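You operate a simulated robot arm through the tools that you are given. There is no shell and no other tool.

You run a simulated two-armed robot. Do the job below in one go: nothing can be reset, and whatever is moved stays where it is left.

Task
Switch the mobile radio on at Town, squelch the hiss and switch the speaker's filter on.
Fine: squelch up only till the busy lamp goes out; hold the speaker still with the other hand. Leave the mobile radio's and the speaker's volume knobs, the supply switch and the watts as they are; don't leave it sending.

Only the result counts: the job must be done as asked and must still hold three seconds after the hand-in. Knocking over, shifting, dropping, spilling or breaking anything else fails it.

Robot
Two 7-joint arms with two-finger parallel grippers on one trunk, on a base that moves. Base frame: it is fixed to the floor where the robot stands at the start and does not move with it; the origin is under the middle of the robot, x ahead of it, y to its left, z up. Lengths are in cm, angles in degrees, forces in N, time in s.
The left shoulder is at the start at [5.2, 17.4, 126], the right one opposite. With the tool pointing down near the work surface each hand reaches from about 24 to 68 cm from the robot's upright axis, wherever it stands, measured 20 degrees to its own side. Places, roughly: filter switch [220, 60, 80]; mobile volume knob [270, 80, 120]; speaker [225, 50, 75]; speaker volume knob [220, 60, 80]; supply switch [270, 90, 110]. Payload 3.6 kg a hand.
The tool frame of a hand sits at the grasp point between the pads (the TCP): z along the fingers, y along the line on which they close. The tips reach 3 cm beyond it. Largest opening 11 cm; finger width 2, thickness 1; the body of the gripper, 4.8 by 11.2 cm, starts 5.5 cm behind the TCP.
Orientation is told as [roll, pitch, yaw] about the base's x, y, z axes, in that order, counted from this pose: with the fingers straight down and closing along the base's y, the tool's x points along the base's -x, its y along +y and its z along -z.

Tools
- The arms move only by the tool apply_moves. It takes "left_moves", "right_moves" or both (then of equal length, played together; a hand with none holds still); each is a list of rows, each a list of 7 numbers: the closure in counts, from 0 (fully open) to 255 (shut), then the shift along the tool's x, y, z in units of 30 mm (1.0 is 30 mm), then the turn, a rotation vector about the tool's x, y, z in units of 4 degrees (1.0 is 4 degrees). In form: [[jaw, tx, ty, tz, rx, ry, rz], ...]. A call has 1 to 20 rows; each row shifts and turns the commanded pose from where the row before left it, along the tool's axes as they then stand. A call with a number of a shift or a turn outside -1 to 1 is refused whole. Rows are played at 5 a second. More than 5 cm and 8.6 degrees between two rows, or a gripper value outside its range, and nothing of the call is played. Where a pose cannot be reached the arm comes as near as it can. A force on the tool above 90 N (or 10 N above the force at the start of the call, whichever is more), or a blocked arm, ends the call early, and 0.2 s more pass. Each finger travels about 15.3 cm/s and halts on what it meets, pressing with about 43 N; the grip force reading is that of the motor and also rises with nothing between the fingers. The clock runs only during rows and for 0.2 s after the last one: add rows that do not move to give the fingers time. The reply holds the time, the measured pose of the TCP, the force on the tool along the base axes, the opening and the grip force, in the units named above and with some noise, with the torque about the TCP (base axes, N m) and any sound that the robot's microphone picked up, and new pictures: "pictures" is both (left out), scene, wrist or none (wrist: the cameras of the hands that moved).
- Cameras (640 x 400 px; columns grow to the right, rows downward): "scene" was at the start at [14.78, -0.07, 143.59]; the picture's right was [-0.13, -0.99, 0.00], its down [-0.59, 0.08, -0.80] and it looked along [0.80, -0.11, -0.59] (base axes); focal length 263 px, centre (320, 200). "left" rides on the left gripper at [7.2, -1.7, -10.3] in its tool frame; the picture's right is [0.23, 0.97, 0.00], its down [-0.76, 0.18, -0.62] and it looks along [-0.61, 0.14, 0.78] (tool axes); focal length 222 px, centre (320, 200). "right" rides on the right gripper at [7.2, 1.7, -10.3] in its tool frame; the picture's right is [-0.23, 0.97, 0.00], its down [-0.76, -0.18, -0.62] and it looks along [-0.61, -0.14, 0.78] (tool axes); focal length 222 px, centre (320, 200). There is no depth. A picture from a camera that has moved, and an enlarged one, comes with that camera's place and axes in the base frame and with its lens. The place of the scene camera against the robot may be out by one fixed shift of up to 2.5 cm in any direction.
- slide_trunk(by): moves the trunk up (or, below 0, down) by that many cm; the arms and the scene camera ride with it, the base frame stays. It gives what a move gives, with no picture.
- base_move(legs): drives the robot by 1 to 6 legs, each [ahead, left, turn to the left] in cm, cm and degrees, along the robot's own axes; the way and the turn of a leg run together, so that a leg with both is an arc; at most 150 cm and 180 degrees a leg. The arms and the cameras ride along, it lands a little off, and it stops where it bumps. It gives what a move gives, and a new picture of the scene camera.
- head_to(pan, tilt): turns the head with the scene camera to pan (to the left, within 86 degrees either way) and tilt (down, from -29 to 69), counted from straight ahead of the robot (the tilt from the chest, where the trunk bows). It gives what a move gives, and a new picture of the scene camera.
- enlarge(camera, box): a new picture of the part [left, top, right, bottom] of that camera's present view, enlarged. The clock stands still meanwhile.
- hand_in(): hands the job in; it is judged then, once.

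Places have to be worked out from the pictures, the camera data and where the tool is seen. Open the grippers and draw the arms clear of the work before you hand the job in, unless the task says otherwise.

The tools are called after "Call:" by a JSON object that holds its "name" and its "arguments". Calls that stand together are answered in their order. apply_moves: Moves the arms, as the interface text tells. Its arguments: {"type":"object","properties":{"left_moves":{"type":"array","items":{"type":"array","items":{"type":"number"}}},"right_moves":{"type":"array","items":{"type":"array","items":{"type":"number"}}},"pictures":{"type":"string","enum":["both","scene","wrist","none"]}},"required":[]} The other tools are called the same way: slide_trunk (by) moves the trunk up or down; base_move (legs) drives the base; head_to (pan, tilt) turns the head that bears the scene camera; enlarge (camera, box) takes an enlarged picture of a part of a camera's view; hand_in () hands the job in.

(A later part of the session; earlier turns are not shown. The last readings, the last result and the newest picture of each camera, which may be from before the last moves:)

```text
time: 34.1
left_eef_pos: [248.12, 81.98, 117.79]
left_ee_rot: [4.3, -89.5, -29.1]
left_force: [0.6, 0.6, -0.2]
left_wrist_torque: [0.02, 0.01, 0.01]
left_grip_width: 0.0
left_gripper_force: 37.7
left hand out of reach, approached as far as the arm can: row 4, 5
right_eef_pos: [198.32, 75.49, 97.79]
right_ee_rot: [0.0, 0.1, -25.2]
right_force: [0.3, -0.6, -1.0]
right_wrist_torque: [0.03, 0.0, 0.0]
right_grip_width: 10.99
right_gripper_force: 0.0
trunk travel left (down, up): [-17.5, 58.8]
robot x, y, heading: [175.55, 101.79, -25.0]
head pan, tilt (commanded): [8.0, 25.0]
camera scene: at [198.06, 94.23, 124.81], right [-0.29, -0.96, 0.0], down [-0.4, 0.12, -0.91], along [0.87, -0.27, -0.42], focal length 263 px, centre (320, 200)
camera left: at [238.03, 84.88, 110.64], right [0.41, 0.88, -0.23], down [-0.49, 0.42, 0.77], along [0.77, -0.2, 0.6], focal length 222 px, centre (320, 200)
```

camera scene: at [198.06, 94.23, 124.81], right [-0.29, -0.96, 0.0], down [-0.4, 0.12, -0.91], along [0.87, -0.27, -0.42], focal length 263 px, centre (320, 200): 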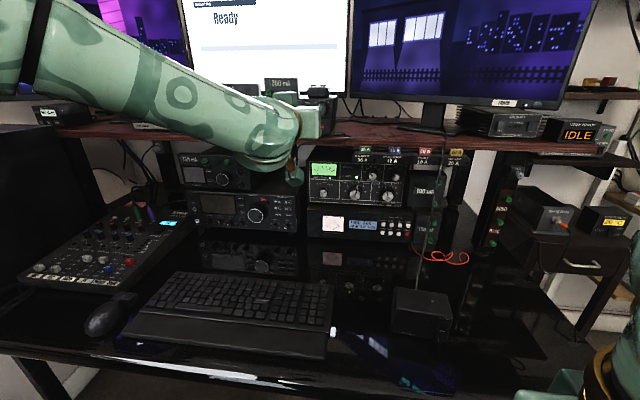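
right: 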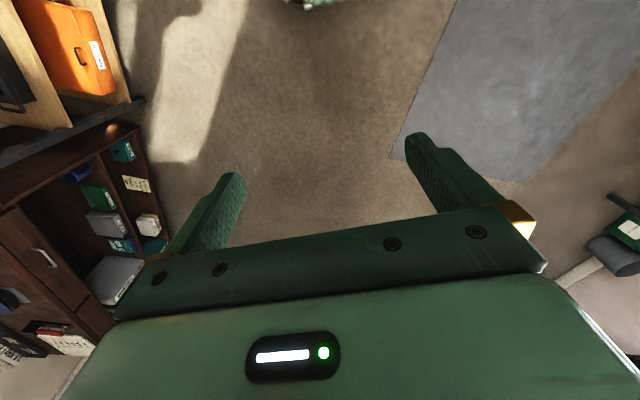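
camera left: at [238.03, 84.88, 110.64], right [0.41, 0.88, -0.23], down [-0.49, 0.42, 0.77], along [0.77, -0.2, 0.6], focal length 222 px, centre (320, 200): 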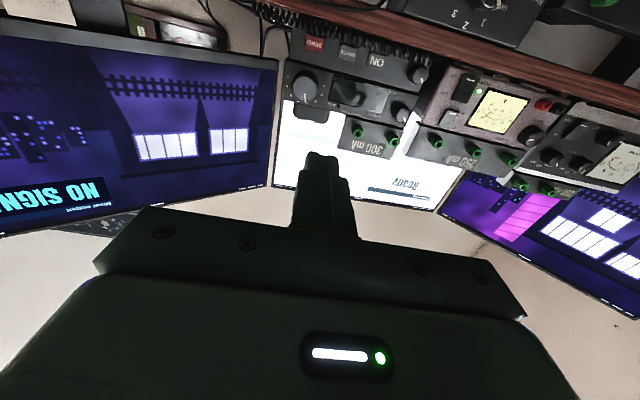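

Stretching forward freed the downward motion; leftward is the tight direction. Rather than forcing the arm, I'll move the base 12 cm left so ON, SQL and the channel knob all lie within the hand's comfortable span.

Call:
{"name": "base_move", "arguments": {"legs": [[0, 12, 0]]}}

Call:
{"name": "apply_moves", "arguments": {"left_moves": [[255, 0, 0, 0.6, 0, 0, 0], [255, 0, -0.5, 0.6, 0, 0, 0], [255, 0.4, -0.5, 0, 0, 0, 0], [255, 0.4, -0.5, 0, 0, 0, 0], [255, 0.4, -0.3, 0, 0, 0, 0], [255, 0.3, 0, 0, 0, 0, 0]]}}

```text
time: 35.3
left_eef_pos: [253.25, 93.13, 117.68]
left_ee_rot: [-9.2, -89.6, -15.6]
left_force: [0.0, 1.8, 0.8]
left_wrist_torque: [0.01, 0.0, -0.03]
left_grip_width: 0.04
left_gripper_force: 38.3
right_eef_pos: [203.39, 86.48, 97.84]
right_ee_rot: [-0.1, 0.1, -25.0]
right_force: [-0.3, 1.1, 0.7]
right_wrist_torque: [-0.03, 0.03, 0.01]
right_grip_width: 11.0
right_gripper_force: 0.0
trunk travel left (down, up): [-17.5, 58.8]
robot x, y, heading: [180.77, 112.47, -25.1]
head pan, tilt (commanded): [8.0, 25.0]
camera scene: at [203.19, 105.22, 124.81], right [-0.29, -0.96, 0.0], down [-0.41, 0.12, -0.91], along [0.87, -0.27, -0.42], focal length 263 px, centre (320, 200)
```

scene: 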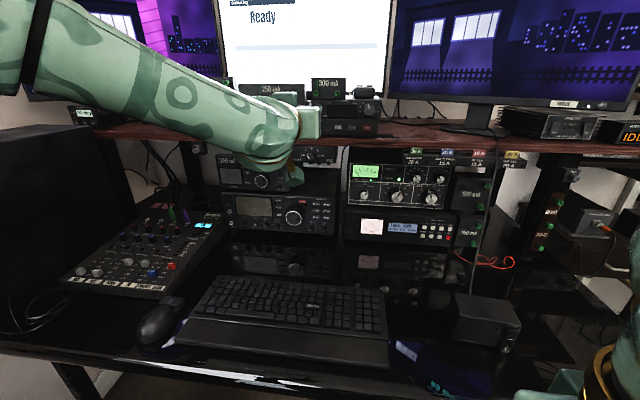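

```text
time: 36.7
left_eef_pos: [254.29, 86.58, 113.16]
left_ee_rot: [-1.6, -89.4, -23.1]
left_force: [-0.2, 0.5, 0.2]
left_wrist_torque: [0.01, 0.0, 0.02]
left_grip_width: 0.0
left_gripper_force: 36.9
right_eef_pos: [203.49, 86.33, 97.8]
right_ee_rot: [0.0, 0.1, -24.9]
right_force: [0.4, 0.4, 0.6]
right_wrist_torque: [-0.03, 0.02, -0.01]
right_grip_width: 10.99
right_gripper_force: 0.1
trunk travel left (down, up): [-17.5, 58.8]
robot x, y, heading: [180.48, 112.8, -24.9]
head pan, tilt (commanded): [8.0, 25.0]
camera scene: at [203.13, 105.07, 124.81], right [-0.29, -0.96, 0.0], down [-0.4, 0.12, -0.91], along [0.87, -0.27, -0.42], focal length 263 px, centre (320, 200)
camera left: at [244.25, 89.4, 106.06], right [0.41, 0.89, -0.23], down [-0.49, 0.42, 0.77], along [0.77, -0.2, 0.6], focal length 222 px, centre (320, 200)
```

scene: 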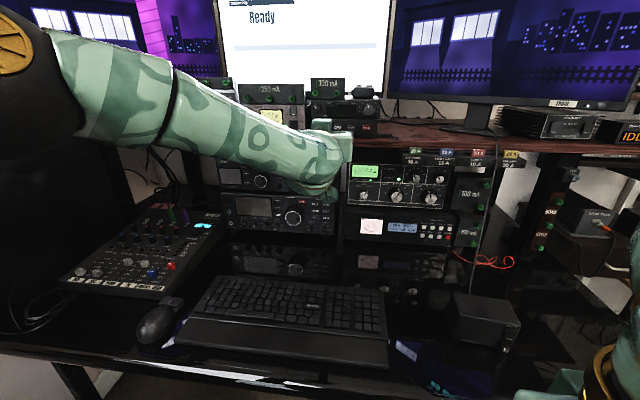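
left: 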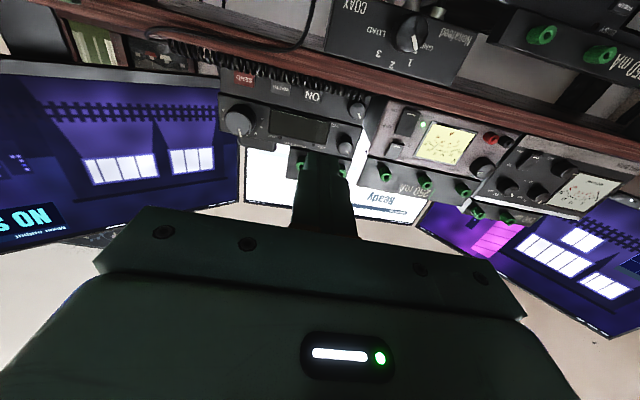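

Now all rows were reached; the hand points level at Z≈113 in front of the radio. I'll enlarge the wrist view to triangulate ON from this second position.

Call:
{"name": "enlarge", "arguments": {"camera": "left", "box": [210, 60, 370, 160]}}

Call:
{"name": "enlarge", "arguments": {"camera": "scene", "box": [290, 80, 400, 150]}}

```text
4.00 times, centred on (290, 110) of left
camera zoom: at [244.25, 89.4, 106.06], right [0.41, 0.89, -0.23], down [-0.49, 0.42, 0.77], along [0.77, -0.2, 0.6], focal length 888 px, centre (440, 560)
```

zoom: 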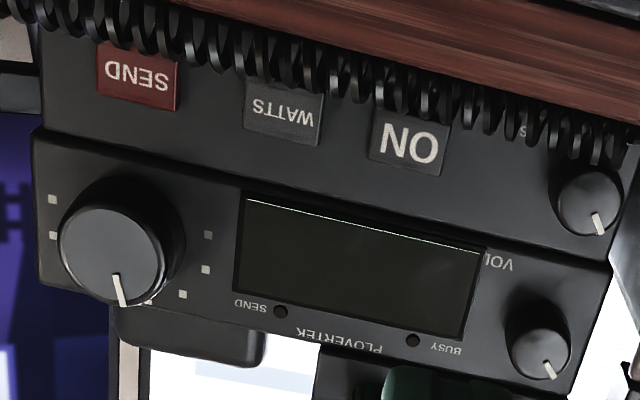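

```text
5.71 times, centred on (345, 115) of scene
camera zoom: at [203.13, 105.07, 124.81], right [-0.29, -0.96, 0.0], down [-0.4, 0.12, -0.91], along [0.87, -0.27, -0.42], focal length 1504 px, centre (177, 686)
```

zoom: 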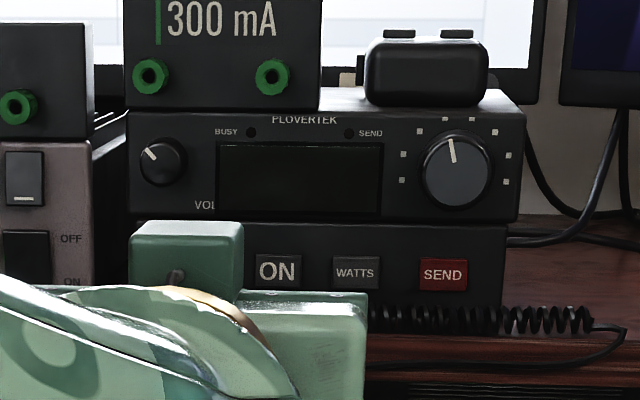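

Two wrist views agree: ON sits about 16.6 cm ahead of the TCP, 1.1 cm to its right, at Z≈112.4. I'll centre on it and go forward to about 2 cm short.

Call:
{"name": "apply_moves", "arguments": {"left_moves": [[255, 0.05, -0.38, 0, 0, -0.15, 0], [255, 0, 0, 0.8, 0, 0, 0], [255, 0, 0, 0.8, 0, 0, 0], [255, 0, 0, 0.8, 0, 0, 0], [255, 0, 0, 0.8, 0, 0, 0], [255, 0, 0, 0.6, 0, 0, 0]]}}

Call:
{"name": "enlarge", "arguments": {"camera": "scene", "box": [290, 80, 400, 150]}}

Call:
{"name": "enlarge", "arguments": {"camera": "left", "box": [210, 40, 450, 190]}}

```text
time: 38.1
left_eef_pos: [263.19, 81.25, 113.04]
left_ee_rot: [164.4, -89.9, 170.9]
left_force: [0.0, 0.0, 0.0]
left_wrist_torque: [-0.03, 0.02, 0.0]
left_grip_width: 0.0
left_gripper_force: 38.3
left hand out of reach, approached as far as the arm can: row 6
right_eef_pos: [203.21, 86.26, 97.84]
right_ee_rot: [0.1, 0.1, -25.0]
right_force: [0.0, 0.9, 0.0]
right_wrist_torque: [-0.02, 0.01, 0.02]
right_grip_width: 10.99
right_gripper_force: 0.2
trunk travel left (down, up): [-17.5, 58.8]
robot x, y, heading: [180.78, 112.45, -24.9]
head pan, tilt (commanded): [8.0, 25.0]
camera scene: at [203.11, 105.14, 124.83], right [-0.29, -0.96, 0.0], down [-0.4, 0.12, -0.91], along [0.87, -0.27, -0.42], focal length 263 px, centre (320, 200)
camera left: at [253.22, 84.09, 105.87], right [0.41, 0.88, -0.23], down [-0.49, 0.42, 0.76], along [0.77, -0.2, 0.61], focal length 222 px, centre (320, 200)
```

scene: 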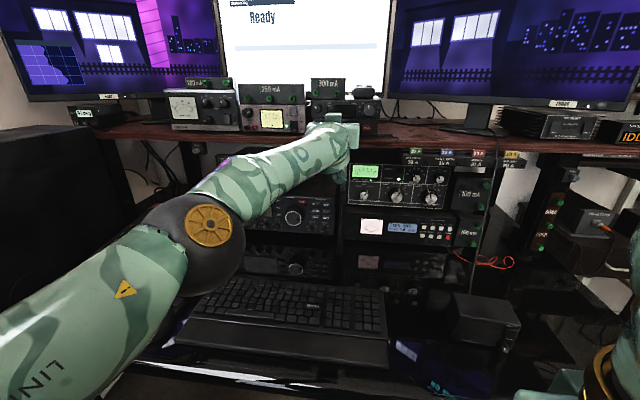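
left: 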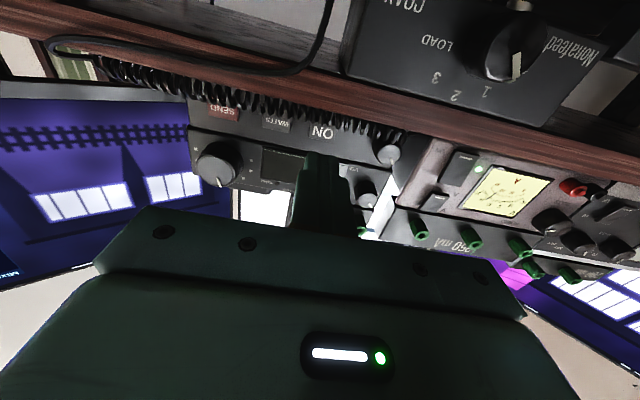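

```text
5.71 times, centred on (345, 115) of scene
camera zoom: at [203.11, 105.14, 124.83], right [-0.29, -0.96, 0.0], down [-0.4, 0.12, -0.91], along [0.87, -0.27, -0.42], focal length 1504 px, centre (177, 686)
```

zoom: 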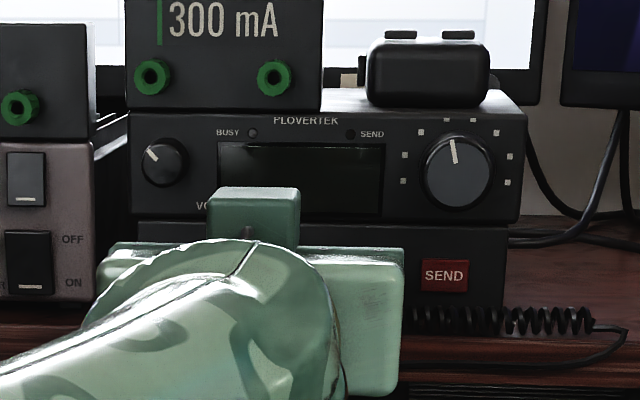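

```text
2.67 times, centred on (330, 115) of left
camera zoom: at [253.22, 84.09, 105.87], right [0.41, 0.88, -0.23], down [-0.49, 0.42, 0.76], along [0.77, -0.2, 0.61], focal length 592 px, centre (293, 427)
```

zoom: 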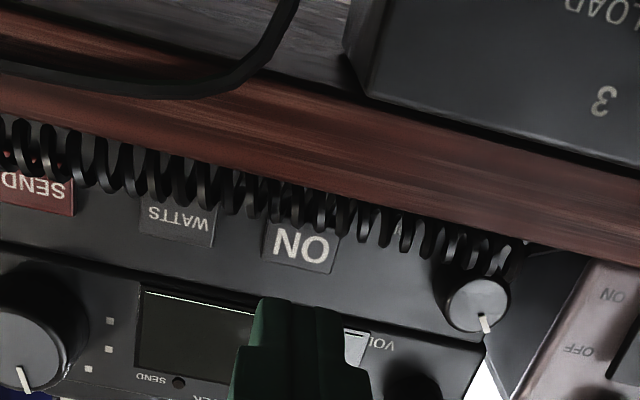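

The arm has switched to an elbow-down posture (better for pointing level); tips are ~3 cm short of ON and the last forward row was out of reach. I'll retract a little, drive 8 cm ahead, and come in again.

Call:
{"name": "apply_moves", "arguments": {"left_moves": [[255, 0, 0, -0.8, 0, 0, 0], [255, 0, 0, -0.8, 0, 0, 0], [255, 0, 0, -0.8, 0, 0, 0], [255, 0, 0, -0.8, 0, 0, 0]], "pictures": "scene"}}

```text
time: 39.1
left_eef_pos: [254.45, 85.32, 112.91]
left_ee_rot: [-172.0, -89.7, 147.3]
left_force: [-0.1, -0.1, 0.6]
left_wrist_torque: [-0.02, 0.01, 0.0]
left_grip_width: 0.01
left_gripper_force: 37.4
right_eef_pos: [203.3, 86.33, 97.83]
right_ee_rot: [0.0, 0.0, -25.1]
right_force: [0.9, -0.4, 0.1]
right_wrist_torque: [0.01, 0.01, -0.01]
right_grip_width: 11.01
right_gripper_force: 0.0
trunk travel left (down, up): [-17.5, 58.8]
robot x, y, heading: [180.21, 112.39, -25.0]
head pan, tilt (commanded): [8.0, 25.0]
camera scene: at [203.09, 105.11, 124.83], right [-0.29, -0.96, 0.0], down [-0.4, 0.12, -0.91], along [0.87, -0.27, -0.42], focal length 263 px, centre (320, 200)
```

scene: 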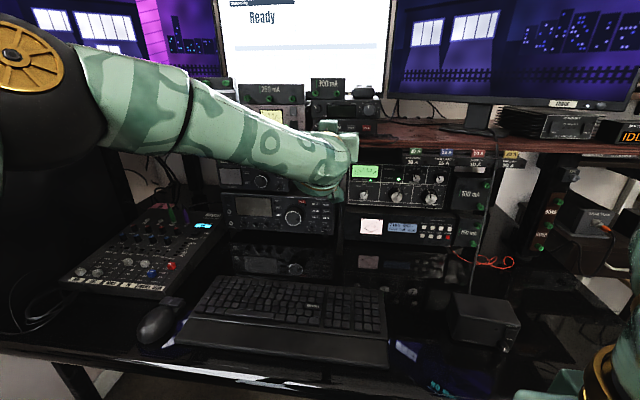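

Retracted to 16 cm short of the panel. Now driving 6 cm ahead so the press lands inside the arm's reach.

Call:
{"name": "base_move", "arguments": {"legs": [[6, 0, 0]]}}

Call:
{"name": "apply_moves", "arguments": {"left_moves": [[255, 0, 0, 0.3, 0, 0, 0], [255, 0, 0, 0.3, 0, 0, 0]], "pictures": "both"}}

Call:
{"name": "enlarge", "arguments": {"camera": "left", "box": [210, 40, 450, 190]}}

```text
time: 40.1
left_eef_pos: [260.19, 82.65, 112.75]
left_ee_rot: [160.9, -89.9, 174.5]
left_force: [1.0, 0.8, 0.3]
left_wrist_torque: [0.0, -0.02, -0.01]
left_grip_width: 0.01
left_gripper_force: 37.9
right_eef_pos: [209.04, 83.68, 97.75]
right_ee_rot: [-0.1, 0.2, -24.9]
right_force: [0.4, 0.2, -0.8]
right_wrist_torque: [0.0, 0.01, -0.02]
right_grip_width: 11.01
right_gripper_force: 0.1
trunk travel left (down, up): [-17.5, 58.8]
robot x, y, heading: [185.88, 110.48, -24.9]
head pan, tilt (commanded): [8.0, 25.0]
camera scene: at [208.79, 102.44, 124.77], right [-0.29, -0.96, 0.0], down [-0.41, 0.12, -0.91], along [0.87, -0.27, -0.42], focal length 263 px, centre (320, 200)
```

scene: 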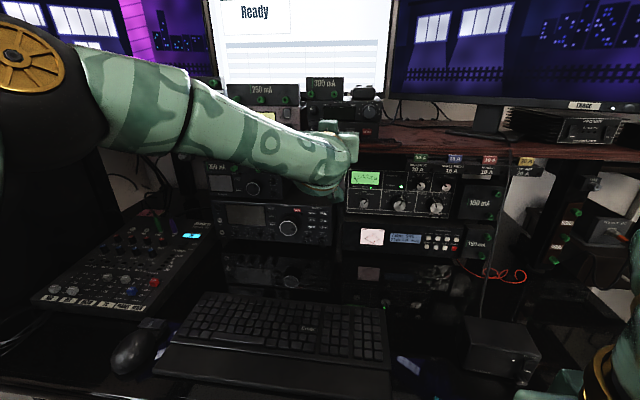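

```text
time: 40.7
left_eef_pos: [261.69, 82.1, 112.98]
left_ee_rot: [171.8, -89.9, 163.6]
left_force: [0.0, -0.4, 0.1]
left_wrist_torque: [-0.03, 0.02, -0.03]
left_grip_width: 0.02
left_gripper_force: 38.0
right_eef_pos: [208.74, 83.75, 97.8]
right_ee_rot: [0.1, 0.1, -25.1]
right_force: [0.2, -0.1, 0.6]
right_wrist_torque: [0.01, 0.01, 0.02]
right_grip_width: 11.01
right_gripper_force: 0.0
trunk travel left (down, up): [-17.5, 58.8]
robot x, y, heading: [185.72, 110.27, -24.9]
head pan, tilt (commanded): [8.0, 25.0]
camera scene: at [208.62, 102.51, 124.81], right [-0.29, -0.96, 0.0], down [-0.4, 0.12, -0.91], along [0.87, -0.27, -0.42], focal length 263 px, centre (320, 200)
camera left: at [251.63, 84.77, 105.74], right [0.41, 0.88, -0.23], down [-0.49, 0.42, 0.76], along [0.77, -0.2, 0.61], focal length 222 px, centre (320, 200)
```

scene: 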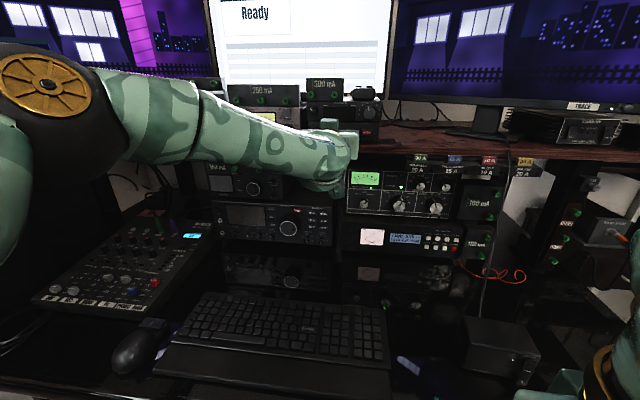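
left: 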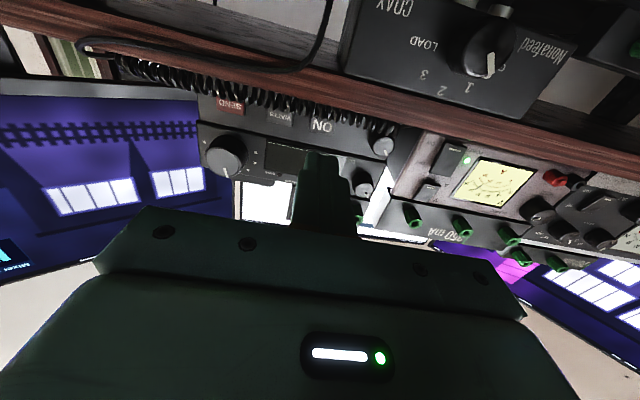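

```text
2.67 times, centred on (330, 115) of left
camera zoom: at [251.63, 84.77, 105.74], right [0.41, 0.88, -0.23], down [-0.49, 0.42, 0.76], along [0.77, -0.2, 0.61], focal length 592 px, centre (293, 427)
```

zoom: 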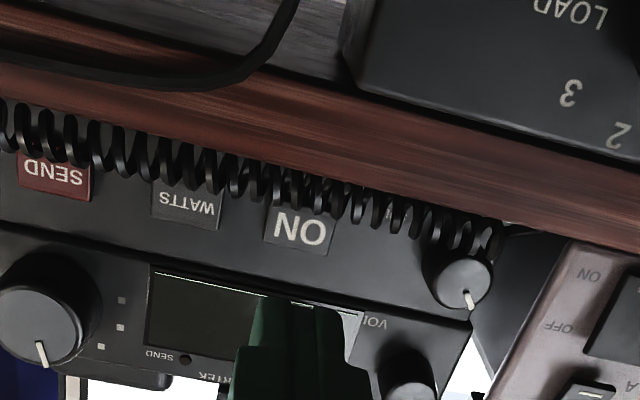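

Aligned: TCP L and Z match ON within ~2 mm, tips ~5 cm short. I'll advance 4 cm then creep in 2 mm steps watching force, sound and display.

Call:
{"name": "apply_moves", "arguments": {"left_moves": [[255, 0, -0.03, 0.5, 0, 0, 0], [255, 0, 0, 0.5, 0, 0, 0], [255, 0, 0, 0.35, 0, 0, 0], [255, 0, 0, 0.07, 0, 0, 0]], "pictures": "both"}}

```text
time: 41.7
left_eef_pos: [265.57, 80.2, 112.97]
left_ee_rot: [166.3, -89.8, 169.0]
left_force: [0.3, -0.5, -0.2]
left_wrist_torque: [-0.01, 0.01, -0.02]
left_grip_width: 0.0
left_gripper_force: 37.3
right_eef_pos: [208.81, 83.79, 97.91]
right_ee_rot: [0.0, 0.1, -25.0]
right_force: [0.8, 1.0, 0.3]
right_wrist_torque: [-0.01, -0.02, -0.03]
right_grip_width: 11.01
right_gripper_force: 0.2
trunk travel left (down, up): [-17.5, 58.8]
robot x, y, heading: [186.32, 110.01, -25.0]
head pan, tilt (commanded): [8.0, 25.0]
camera scene: at [208.62, 102.51, 124.82], right [-0.29, -0.96, 0.0], down [-0.4, 0.12, -0.91], along [0.87, -0.27, -0.42], focal length 263 px, centre (320, 200)
camera left: at [255.48, 82.93, 105.79], right [0.41, 0.88, -0.23], down [-0.49, 0.42, 0.76], along [0.77, -0.2, 0.61], focal length 222 px, centre (320, 200)
```

scene: 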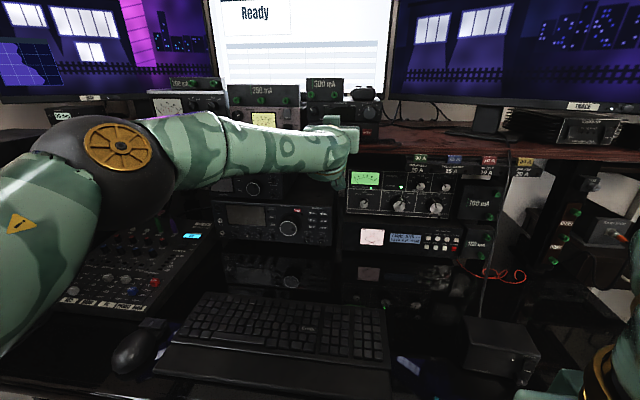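
left: 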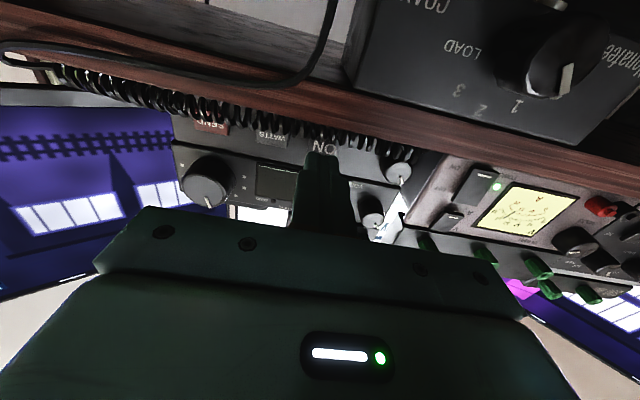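

Tips are now about 0.7 cm short with no contact. Creeping forward 2 mm per row.

Call:
{"name": "apply_moves", "arguments": {"left_moves": [[255, 0, 0, 0.07, 0, 0, 0], [255, 0, 0, 0.07, 0, 0, 0], [255, 0, 0, 0.07, 0, 0, 0]], "pictures": "none"}}

Call:
{"name": "enlarge", "arguments": {"camera": "left", "box": [170, 90, 430, 230]}}

```text
time: 42.5
left_eef_pos: [266.04, 80.0, 113.01]
left_ee_rot: [155.8, -89.9, 179.6]
left_force: [0.0, 1.1, -0.2]
left_wrist_torque: [0.0, 0.0, 0.0]
left_grip_width: 0.02
left_gripper_force: 37.6
right_eef_pos: [208.8, 83.86, 97.82]
right_ee_rot: [0.1, 0.1, -25.0]
right_force: [-0.1, 0.0, -0.4]
right_wrist_torque: [-0.02, 0.01, 0.01]
right_grip_width: 11.01
right_gripper_force: 0.2
trunk travel left (down, up): [-17.5, 58.8]
robot x, y, heading: [186.43, 110.18, -24.9]
head pan, tilt (commanded): [8.0, 25.0]
```

```text
2.46 times, centred on (300, 160) of left
camera zoom: at [255.99, 82.64, 105.77], right [0.41, 0.88, -0.23], down [-0.49, 0.42, 0.76], along [0.77, -0.2, 0.61], focal length 547 px, centre (369, 298)
```

zoom: 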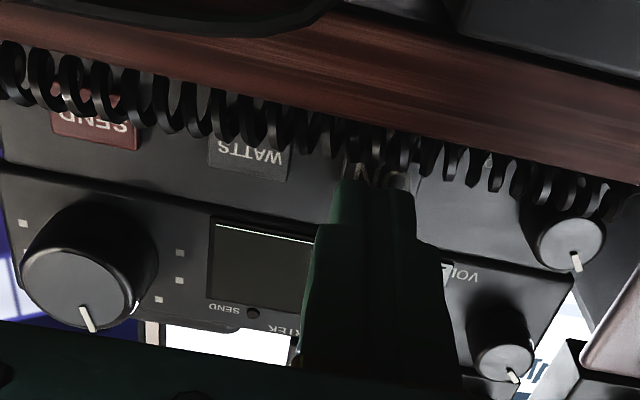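

Tip is right over ON, still no force. Continuing to creep with force readings.

Call:
{"name": "apply_moves", "arguments": {"left_moves": [[255, 0, 0, 0.07, 0, 0, 0], [255, 0, 0, 0.07, 0, 0, 0]], "pictures": "none"}}

Call:
{"name": "apply_moves", "arguments": {"left_moves": [[255, 0, 0, 0.07, 0, 0, 0]], "pictures": "wrist"}}

```text
time: 43.1
left_eef_pos: [266.43, 79.69, 113.02]
left_ee_rot: [-178.9, -89.9, 154.2]
left_force: [-0.8, 0.1, -0.6]
left_wrist_torque: [-0.01, 0.0, -0.02]
left_grip_width: 0.0
left_gripper_force: 37.5
right_eef_pos: [208.71, 83.62, 97.82]
right_ee_rot: [0.0, 0.1, -25.0]
right_force: [0.7, 0.0, -0.3]
right_wrist_torque: [0.01, -0.01, 0.0]
right_grip_width: 11.02
right_gripper_force: 0.1
trunk travel left (down, up): [-17.5, 58.8]
robot x, y, heading: [186.13, 109.75, -25.0]
head pan, tilt (commanded): [8.0, 25.0]
```

```text
time: 43.5
left_eef_pos: [266.54, 79.56, 113.07]
left_ee_rot: [175.2, -90.0, 160.2]
left_force: [-1.4, 1.4, -1.9]
left_wrist_torque: [0.02, 0.02, 0.04]
left_grip_width: 0.0
left_gripper_force: 37.5
right_eef_pos: [208.74, 83.76, 97.83]
right_ee_rot: [-0.1, 0.1, -25.0]
right_force: [0.4, -0.2, 0.0]
right_wrist_torque: [-0.03, 0.0, 0.01]
right_grip_width: 11.01
right_gripper_force: 0.0
trunk travel left (down, up): [-17.5, 58.8]
robot x, y, heading: [186.0, 109.9, -24.9]
head pan, tilt (commanded): [8.0, 25.0]
heard: click
camera left: at [256.58, 82.37, 105.81], right [0.41, 0.88, -0.23], down [-0.49, 0.42, 0.76], along [0.77, -0.2, 0.61], focal length 222 px, centre (320, 200)
```

left: 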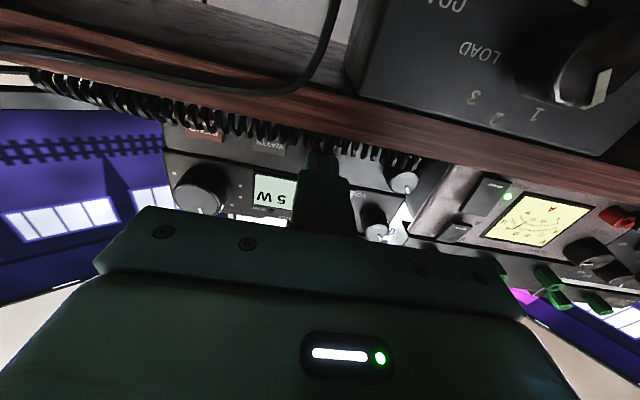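

A click was heard and the display lit ("5 W …"), so the radio is on. I'll withdraw the hand straight back and read the display and lamps.

Call:
{"name": "apply_moves", "arguments": {"left_moves": [[255, 0, 0, -0.3, 0, 0, 0], [255, 0, 0, -0.7, 0, 0, 0], [255, 0, 0, -0.7, 0, 0, 0], [255, 0, 0, -0.7, 0, 0, 0]], "pictures": "none"}}

Call:
{"name": "enlarge", "arguments": {"camera": "scene", "box": [295, 70, 405, 150]}}

Call:
{"name": "enlarge", "arguments": {"camera": "left", "box": [180, 80, 430, 230]}}

```text
time: 44.5
left_eef_pos: [259.98, 82.76, 112.91]
left_ee_rot: [-164.3, -89.8, 139.5]
left_force: [-1.6, -0.1, -0.2]
left_wrist_torque: [-0.03, 0.02, 0.02]
left_grip_width: 0.0
left_gripper_force: 38.0
right_eef_pos: [208.85, 83.7, 97.95]
right_ee_rot: [0.0, 0.0, -24.9]
right_force: [-0.2, 0.0, 0.1]
right_wrist_torque: [0.0, 0.0, 0.04]
right_grip_width: 11.02
right_gripper_force: 0.1
trunk travel left (down, up): [-17.5, 58.8]
robot x, y, heading: [186.37, 109.74, -25.2]
head pan, tilt (commanded): [8.0, 25.0]
```

```text
5.00 times, centred on (350, 110) of scene
camera zoom: at [208.56, 102.53, 124.83], right [-0.29, -0.96, 0.0], down [-0.4, 0.12, -0.91], along [0.87, -0.27, -0.42], focal length 1316 px, centre (170, 650)
```

zoom: 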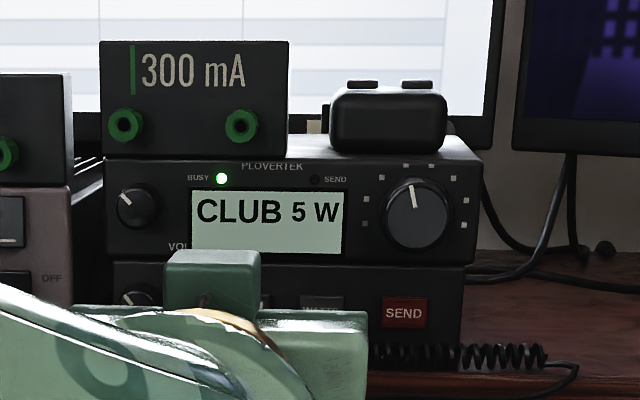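

```text
2.56 times, centred on (305, 155) of left
camera zoom: at [249.97, 85.45, 105.75], right [0.41, 0.88, -0.23], down [-0.49, 0.42, 0.76], along [0.77, -0.2, 0.61], focal length 569 px, centre (358, 315)
```

zoom: 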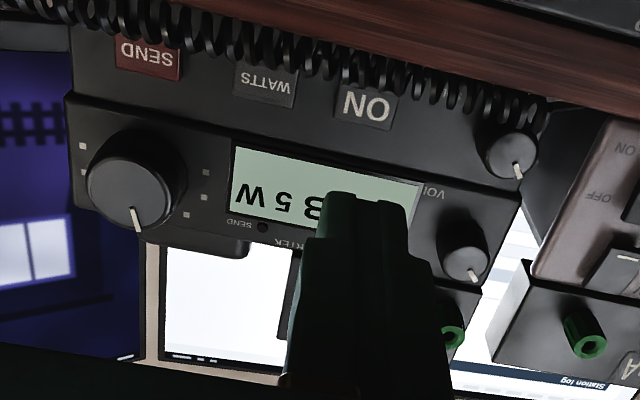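

Display reads "CLUB 5 W" with BUSY lit green – radio on, channel step 4 = CLUB. I'll next bring the left hand with fingers opened ~6 cm in front of the channel knob (L −7.8 cm, up 4.1 cm).

Call:
{"name": "apply_moves", "arguments": {"left_moves": [[115, -0.34, -0.65, -0.1, 0, 0, 0], [115, -0.34, -0.65, 0, 0, 0, 0], [115, -0.34, -0.65, 0, 0, 0, 0], [115, -0.34, -0.65, 0, 0, 0, 0], [115, 0, 0, 0, 0, 0, 0]]}}

Call:
{"name": "enlarge", "arguments": {"camera": "left", "box": [180, 50, 460, 230]}}

Call:
{"name": "enlarge", "arguments": {"camera": "scene", "box": [295, 70, 405, 150]}}

```text
time: 45.7
left_eef_pos: [256.71, 75.67, 117.12]
left_ee_rot: [-168.7, -89.9, 143.9]
left_force: [0.5, -0.1, 0.3]
left_wrist_torque: [-0.01, -0.01, 0.0]
left_grip_width: 6.03
left_gripper_force: 0.0
right_eef_pos: [208.76, 83.88, 97.78]
right_ee_rot: [0.0, 0.1, -25.0]
right_force: [-0.2, 0.5, 0.5]
right_wrist_torque: [0.02, -0.03, -0.03]
right_grip_width: 11.02
right_gripper_force: 0.0
trunk travel left (down, up): [-17.5, 58.8]
robot x, y, heading: [185.95, 110.13, -25.0]
head pan, tilt (commanded): [8.0, 25.0]
camera scene: at [208.63, 102.53, 124.81], right [-0.29, -0.96, 0.0], down [-0.4, 0.12, -0.91], along [0.87, -0.27, -0.42], focal length 263 px, centre (320, 200)
camera left: at [246.56, 78.54, 109.92], right [0.41, 0.88, -0.23], down [-0.49, 0.42, 0.76], along [0.77, -0.2, 0.61], focal length 222 px, centre (320, 200)
```

scene: 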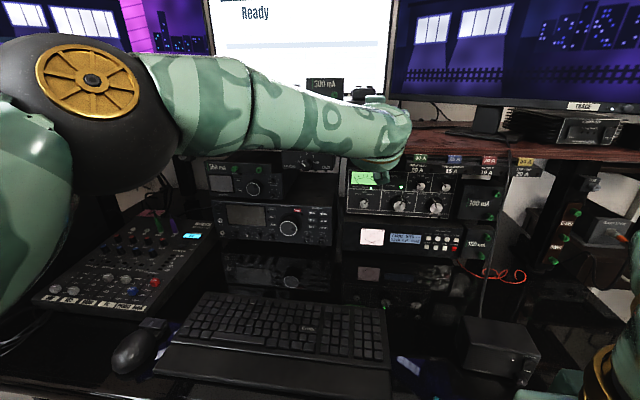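
left: 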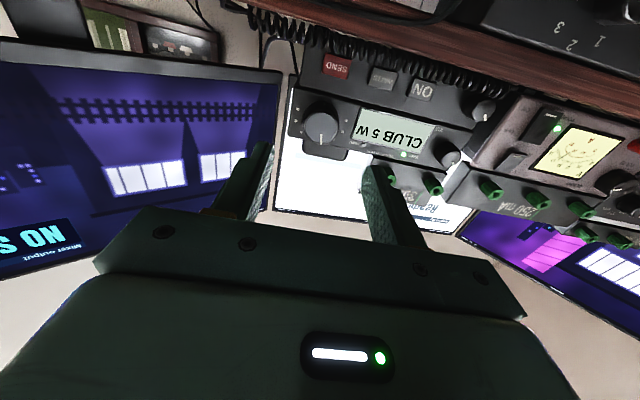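

```text
2.22 times, centred on (320, 140) of left
camera zoom: at [246.56, 78.54, 109.92], right [0.41, 0.88, -0.23], down [-0.49, 0.42, 0.76], along [0.77, -0.2, 0.61], focal length 494 px, centre (320, 333)
```

zoom: 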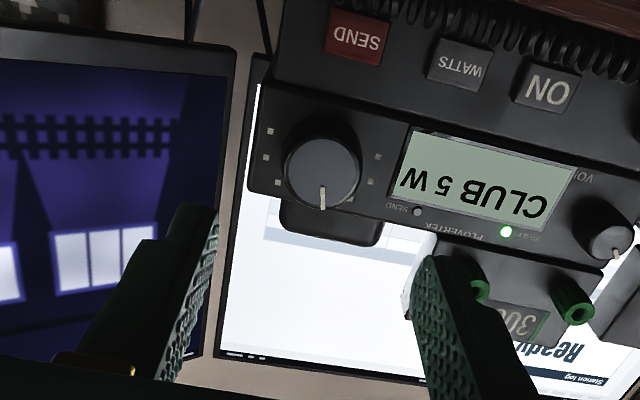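

```text
5.00 times, centred on (350, 110) of scene
camera zoom: at [208.63, 102.53, 124.81], right [-0.29, -0.96, 0.0], down [-0.4, 0.12, -0.91], along [0.87, -0.27, -0.42], focal length 1316 px, centre (170, 650)
```

zoom: 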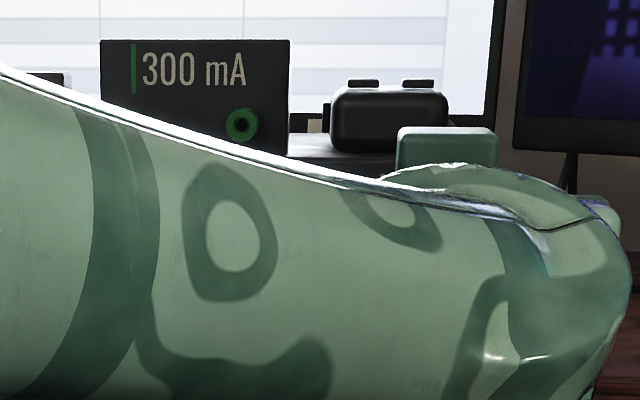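

TCP is aligned with the channel knob (L and Z within a millimetre), and the wrist camera reads the display well. Advancing 6.6 cm so the open fingers straddle the knob, tips staying ~0.5 cm off the panel.

Call:
{"name": "apply_moves", "arguments": {"left_moves": [[115, 0, 0, 0.6, 0, 0, 0], [115, 0, 0, 0.6, 0, 0, 0], [115, 0, 0, 0.6, 0, 0, 0], [115, 0, 0, 0.2, 0, 0, 0], [115, 0, 0, 0.2, 0, 0, 0]], "pictures": "wrist"}}

Call:
{"name": "enlarge", "arguments": {"camera": "left", "box": [200, 80, 440, 230]}}

```text
time: 46.9
left_eef_pos: [262.09, 73.06, 116.8]
left_ee_rot: [164.0, -89.8, 171.3]
left_force: [-0.6, -0.8, -0.7]
left_wrist_torque: [0.0, -0.03, -0.02]
left_grip_width: 6.04
left_gripper_force: 0.1
left hand out of reach, approached as far as the arm can: row 5
right_eef_pos: [208.91, 83.72, 97.84]
right_ee_rot: [0.0, 0.1, -25.0]
right_force: [0.6, -0.3, -0.7]
right_wrist_torque: [-0.01, 0.01, 0.01]
right_grip_width: 10.99
right_gripper_force: 0.0
trunk travel left (down, up): [-17.5, 58.8]
robot x, y, heading: [186.19, 109.96, -24.8]
head pan, tilt (commanded): [8.0, 25.0]
camera left: at [252.03, 75.94, 109.73], right [0.41, 0.88, -0.23], down [-0.49, 0.42, 0.76], along [0.77, -0.2, 0.61], focal length 222 px, centre (320, 200)
```

left: 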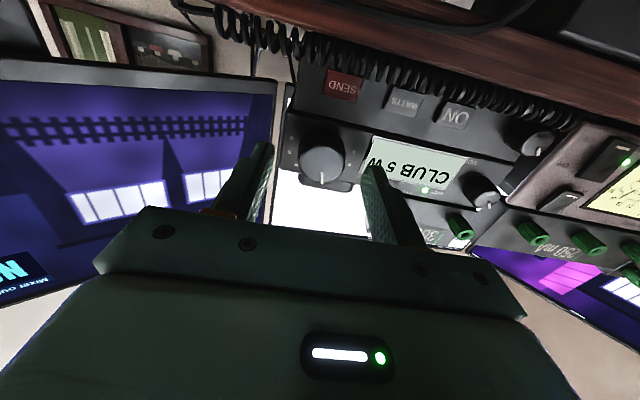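

```text
2.67 times, centred on (320, 155) of left
camera zoom: at [252.03, 75.94, 109.73], right [0.41, 0.88, -0.23], down [-0.49, 0.42, 0.76], along [0.77, -0.2, 0.61], focal length 592 px, centre (320, 320)
```

zoom: 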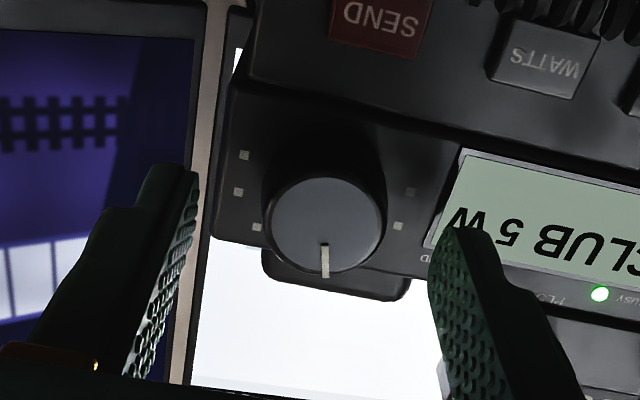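

The last forward row was out of reach with the tips just at the knob's front face (F≈209.5). I'll retract 5 cm, drive 5 cm ahead and re-approach.

Call:
{"name": "apply_moves", "arguments": {"left_moves": [[115, 0, 0, -0.6, 0, 0, 0], [115, 0, 0, -0.6, 0, 0, 0], [115, 0, 0, -0.6, 0, 0, 0]], "pictures": "none"}}

Call:
{"name": "base_move", "arguments": {"legs": [[4.5, 0, 0]]}}

```text
time: 47.7
left_eef_pos: [257.19, 75.63, 117.1]
left_ee_rot: [175.2, -90.0, 160.0]
left_force: [0.3, 0.2, -0.1]
left_wrist_torque: [0.0, 0.0, 0.0]
left_grip_width: 6.06
left_gripper_force: 0.0
right_eef_pos: [208.79, 83.82, 97.96]
right_ee_rot: [0.0, 0.0, -24.9]
right_force: [0.5, -0.1, 1.2]
right_wrist_torque: [-0.02, 0.02, 0.02]
right_grip_width: 11.0
right_gripper_force: 0.1
trunk travel left (down, up): [-17.5, 58.8]
robot x, y, heading: [186.13, 109.96, -25.2]
head pan, tilt (commanded): [8.0, 25.0]
```

```text
time: 48.6
left_eef_pos: [261.64, 73.47, 116.77]
left_ee_rot: [13.2, -89.9, -38.0]
left_force: [1.0, 0.4, -0.7]
left_wrist_torque: [-0.03, -0.03, -0.02]
left_grip_width: 6.04
left_gripper_force: 0.1
right_eef_pos: [213.23, 81.64, 97.78]
right_ee_rot: [0.0, 0.2, -25.1]
right_force: [0.7, -0.5, -0.3]
right_wrist_torque: [0.01, 0.02, -0.02]
right_grip_width: 11.01
right_gripper_force: 0.1
trunk travel left (down, up): [-17.5, 58.8]
robot x, y, heading: [190.14, 108.2, -25.3]
head pan, tilt (commanded): [8.0, 25.0]
camera scene: at [212.97, 100.49, 124.76], right [-0.29, -0.96, 0.0], down [-0.41, 0.13, -0.91], along [0.87, -0.27, -0.42], focal length 263 px, centre (320, 200)
```

scene: 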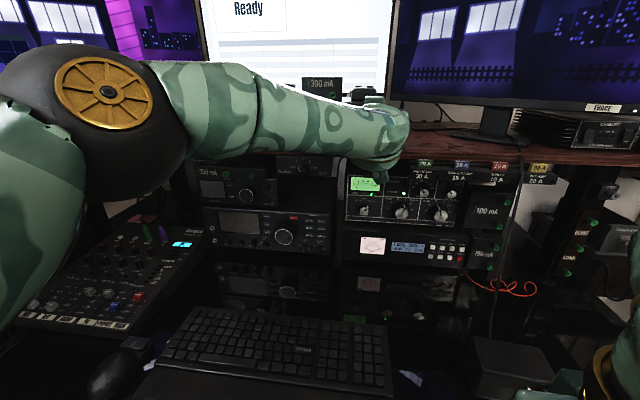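

TCP is at F≈206.1, L≈177.2, Z≈116.8. I'll nudge up 3 mm and 1.5 cm forward to straddle the knob.

Call:
{"name": "apply_moves", "arguments": {"left_moves": [[115, -0.1, -0.03, 0, 0, 0, 0], [115, 0, 0, 0.25, 0, 0, 0], [115, 0, 0, 0.22, 0, 0, 0]], "pictures": "wrist"}}

Call:
{"name": "enlarge", "arguments": {"camera": "left", "box": [200, 80, 440, 230]}}

```text
time: 49.4
left_eef_pos: [262.62, 72.85, 117.17]
left_ee_rot: [-148.9, -89.9, 123.9]
left_force: [-0.7, 0.5, -0.4]
left_wrist_torque: [0.05, -0.01, 0.03]
left_grip_width: 6.02
left_gripper_force: 0.0
right_eef_pos: [212.95, 81.74, 97.64]
right_ee_rot: [0.1, 0.1, -25.1]
right_force: [-0.3, 0.4, 0.8]
right_wrist_torque: [0.03, -0.01, 0.03]
right_grip_width: 10.98
right_gripper_force: 0.1
trunk travel left (down, up): [-17.5, 58.8]
robot x, y, heading: [190.58, 107.82, -24.9]
head pan, tilt (commanded): [8.0, 25.0]
camera left: at [252.57, 75.64, 110.02], right [0.41, 0.88, -0.23], down [-0.49, 0.42, 0.76], along [0.77, -0.2, 0.61], focal length 222 px, centre (320, 200)
```

left: 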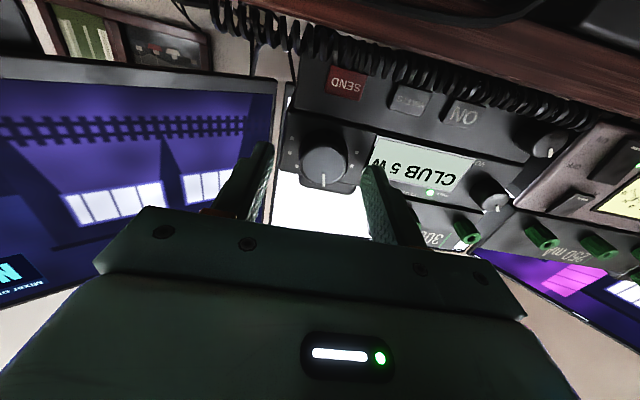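

```text
2.67 times, centred on (320, 155) of left
camera zoom: at [252.57, 75.64, 110.02], right [0.41, 0.88, -0.23], down [-0.49, 0.42, 0.76], along [0.77, -0.2, 0.61], focal length 592 px, centre (320, 320)
```

zoom: 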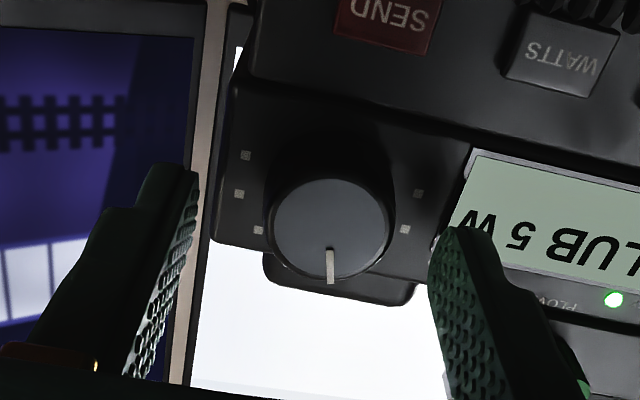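

Tips are ~0.7 cm past the knob's face; the panel behind appears at F≈212.5, so I can go 1 cm deeper for a firm hold, then close on the knob.

Call:
{"name": "apply_moves", "arguments": {"left_moves": [[115, 0.03, 0.04, 0.3, 0, 0, 0], [150, 0, 0, 0, 0, 0, 0], [255, 0, 0, 0, 0, 0, 0], [255, 0, 0, 0, 0, 0, 0]], "pictures": "wrist"}}

Call:
{"name": "enlarge", "arguments": {"camera": "left", "box": [200, 80, 440, 230]}}

```text
time: 50.4
left_eef_pos: [263.39, 72.56, 117.16]
left_ee_rot: [174.2, -90.0, 160.9]
left_force: [0.5, 1.4, -0.2]
left_wrist_torque: [-0.09, -0.13, 0.13]
left_grip_width: 3.3
left_gripper_force: 45.0
right_eef_pos: [212.93, 81.74, 97.82]
right_ee_rot: [0.0, 0.1, -25.1]
right_force: [0.9, -0.2, -0.1]
right_wrist_torque: [-0.01, 0.01, 0.01]
right_grip_width: 10.99
right_gripper_force: 0.1
trunk travel left (down, up): [-17.5, 58.8]
robot x, y, heading: [190.29, 108.43, -25.1]
head pan, tilt (commanded): [8.0, 25.0]
camera left: at [253.46, 75.42, 109.92], right [0.41, 0.88, -0.23], down [-0.49, 0.42, 0.76], along [0.77, -0.2, 0.61], focal length 222 px, centre (320, 200)
```

left: 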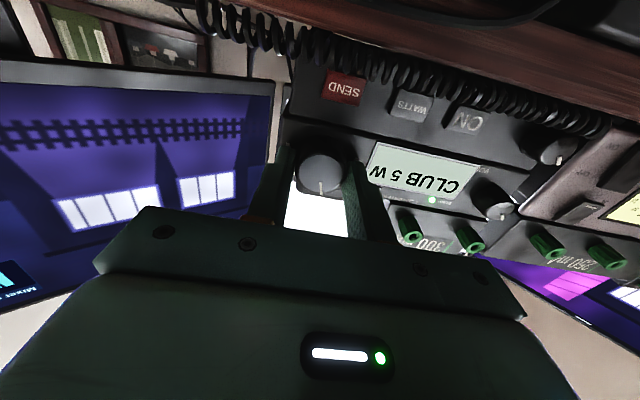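

```text
2.67 times, centred on (320, 155) of left
camera zoom: at [253.46, 75.42, 109.92], right [0.41, 0.88, -0.23], down [-0.49, 0.42, 0.76], along [0.77, -0.2, 0.61], focal length 592 px, centre (320, 320)
```

zoom: 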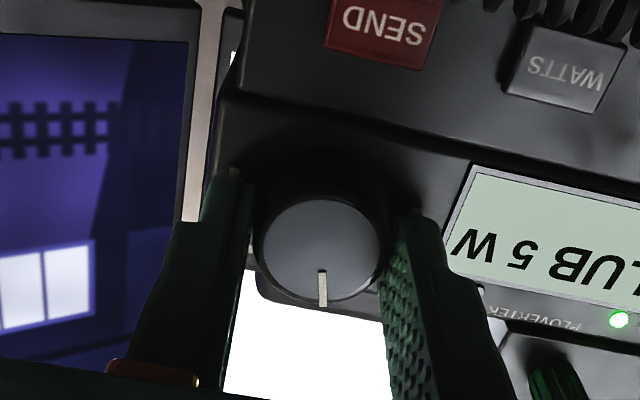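

The knob is held (3.3 cm, 45 N) with almost no side load. Turning clockwise by 30° (one step) and reading the display.

Call:
{"name": "apply_moves", "arguments": {"left_moves": [[255, 0, 0, 0, 0, 0, 0.75], [255, 0, 0, 0, 0, 0, 0.75], [255, 0, 0, 0, 0, 0, 0.75], [255, 0, 0, 0, 0, 0, 0.75], [255, 0, 0, 0, 0, 0, 0.75], [255, 0, 0, 0, 0, 0, 0.75], [255, 0, 0, 0, 0, 0, 0.75], [255, 0, 0, 0, 0, 0, 0.75], [255, 0, 0, 0, 0, 0, 0.75], [255, 0, 0, 0, 0, 0, 0.75]], "pictures": "wrist"}}

```text
time: 52.6
left_eef_pos: [263.44, 72.52, 117.1]
left_ee_rot: [90.1, -59.8, -114.9]
left_force: [-3.5, -1.1, -5.7]
left_wrist_torque: [0.25, 0.63, 0.28]
left_grip_width: 3.3
left_gripper_force: 45.0
right_eef_pos: [212.96, 81.74, 97.68]
right_ee_rot: [0.1, 0.1, -25.0]
right_force: [0.1, -0.3, -0.2]
right_wrist_torque: [-0.03, 0.02, 0.01]
right_grip_width: 11.0
right_gripper_force: 0.0
trunk travel left (down, up): [-17.5, 58.8]
robot x, y, heading: [190.54, 108.61, -25.0]
head pan, tilt (commanded): [8.0, 25.0]
camera left: at [255.02, 78.83, 110.03], right [0.4, 0.87, 0.29], down [-0.66, 0.05, 0.75], along [0.63, -0.49, 0.6], focal length 222 px, centre (320, 200)
```

left: 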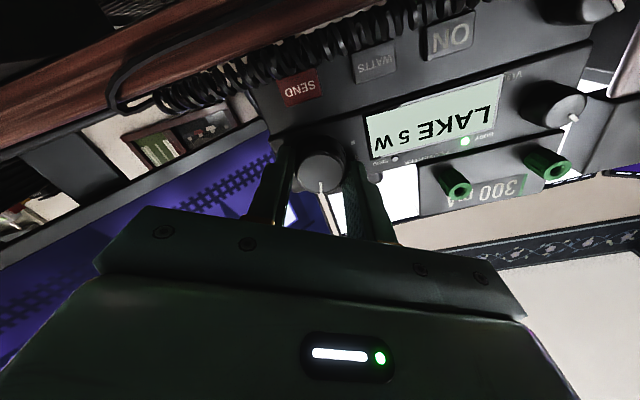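

One step clockwise is "LAKE". I'll release slightly (4.5 cm), turn the hand back 60°, regrip, and step clockwise again.

Call:
{"name": "apply_moves", "arguments": {"left_moves": [[150, 0, 0, 0, 0, 0, 0], [150, 0, 0, 0, 0, 0, 0], [150, 0, 0, 0, 0, 0, -1], [150, 0, 0, 0, 0, 0, -1], [150, 0, 0, 0, 0, 0, -1], [150, 0, 0, 0, 0, 0, -1], [150, 0, 0, 0, 0, 0, -1], [150, 0, 0, 0, 0, 0, -1], [150, 0, 0, 0, 0, 0, -1], [150, 0, 0, 0, 0, 0, -1], [150, 0, 0, 0, 0, 0, -1], [150, 0, 0, 0, 0, 0, -1], [150, 0, 0, 0, 0, 0, -1], [150, 0, 0, 0, 0, 0, -1], [150, 0, 0, 0, 0, 0, -1], [150, 0, 0, 0, 0, 0, -1], [150, 0, 0, 0, 0, 0, -1], [255, 0, 0, 0, 0, 0, 0], [255, 0, 0, 0, 0, 0, 0]], "pictures": "wrist"}}

```text
time: 56.6
left_eef_pos: [263.58, 72.74, 117.17]
left_ee_rot: [-90.1, -59.9, 65.2]
left_force: [-2.2, 5.6, -6.1]
left_wrist_torque: [0.01, 0.09, 0.39]
left_grip_width: 3.32
left_gripper_force: 45.3
right_eef_pos: [213.03, 81.95, 97.8]
right_ee_rot: [0.0, 0.0, -25.1]
right_force: [0.4, 0.2, -0.5]
right_wrist_torque: [-0.02, -0.02, -0.01]
right_grip_width: 11.03
right_gripper_force: 0.1
trunk travel left (down, up): [-17.5, 58.8]
robot x, y, heading: [190.03, 108.1, -25.0]
head pan, tilt (commanded): [8.0, 25.0]
camera left: at [252.09, 72.42, 111.76], right [0.3, 0.66, -0.68], down [-0.34, 0.75, 0.57], along [0.89, 0.06, 0.45], focal length 222 px, centre (320, 200)
```

left: 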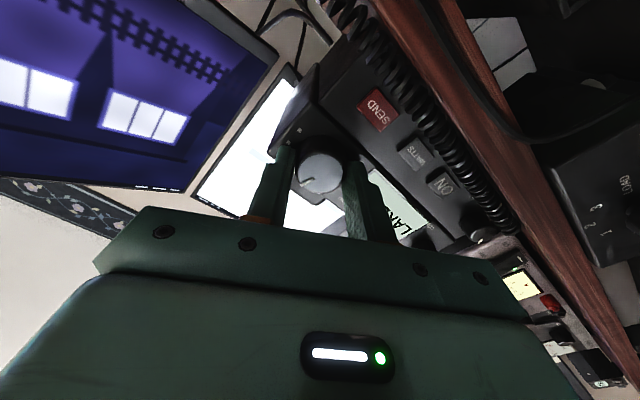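

Regripped at −30° tilt, still on LAKE. Turning clockwise 30° for the next step.

Call:
{"name": "apply_moves", "arguments": {"left_moves": [[255, 0, 0, 0, 0, 0, 0.75], [255, 0, 0, 0, 0, 0, 0.75], [255, 0, 0, 0, 0, 0, 0.75], [255, 0, 0, 0, 0, 0, 0.75], [255, 0, 0, 0, 0, 0, 0.75], [255, 0, 0, 0, 0, 0, 0.75], [255, 0, 0, 0, 0, 0, 0.75], [255, 0, 0, 0, 0, 0, 0.75], [255, 0, 0, 0, 0, 0, 0.75], [255, 0, 0, 0, 0, 0, 0.75]], "pictures": "wrist"}}

```text
time: 58.8
left_eef_pos: [263.58, 72.72, 117.12]
left_ee_rot: [130.2, -89.9, -155.1]
left_force: [-6.0, 7.8, -10.0]
left_wrist_torque: [-0.02, -0.03, 0.2]
left_grip_width: 3.33
left_gripper_force: 44.4
right_eef_pos: [213.08, 81.74, 97.84]
right_ee_rot: [0.0, 0.1, -25.0]
right_force: [-0.2, 0.7, 0.1]
right_wrist_torque: [0.0, 0.02, -0.02]
right_grip_width: 11.0
right_gripper_force: 0.1
trunk travel left (down, up): [-17.5, 58.8]
robot x, y, heading: [190.4, 108.12, -25.4]
head pan, tilt (commanded): [8.0, 25.0]
camera left: at [253.47, 75.42, 109.97], right [0.41, 0.88, -0.23], down [-0.49, 0.42, 0.76], along [0.77, -0.2, 0.61], focal length 222 px, centre (320, 200)
```

left: 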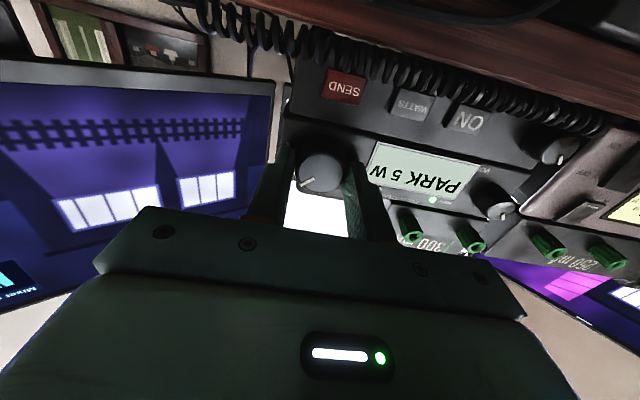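

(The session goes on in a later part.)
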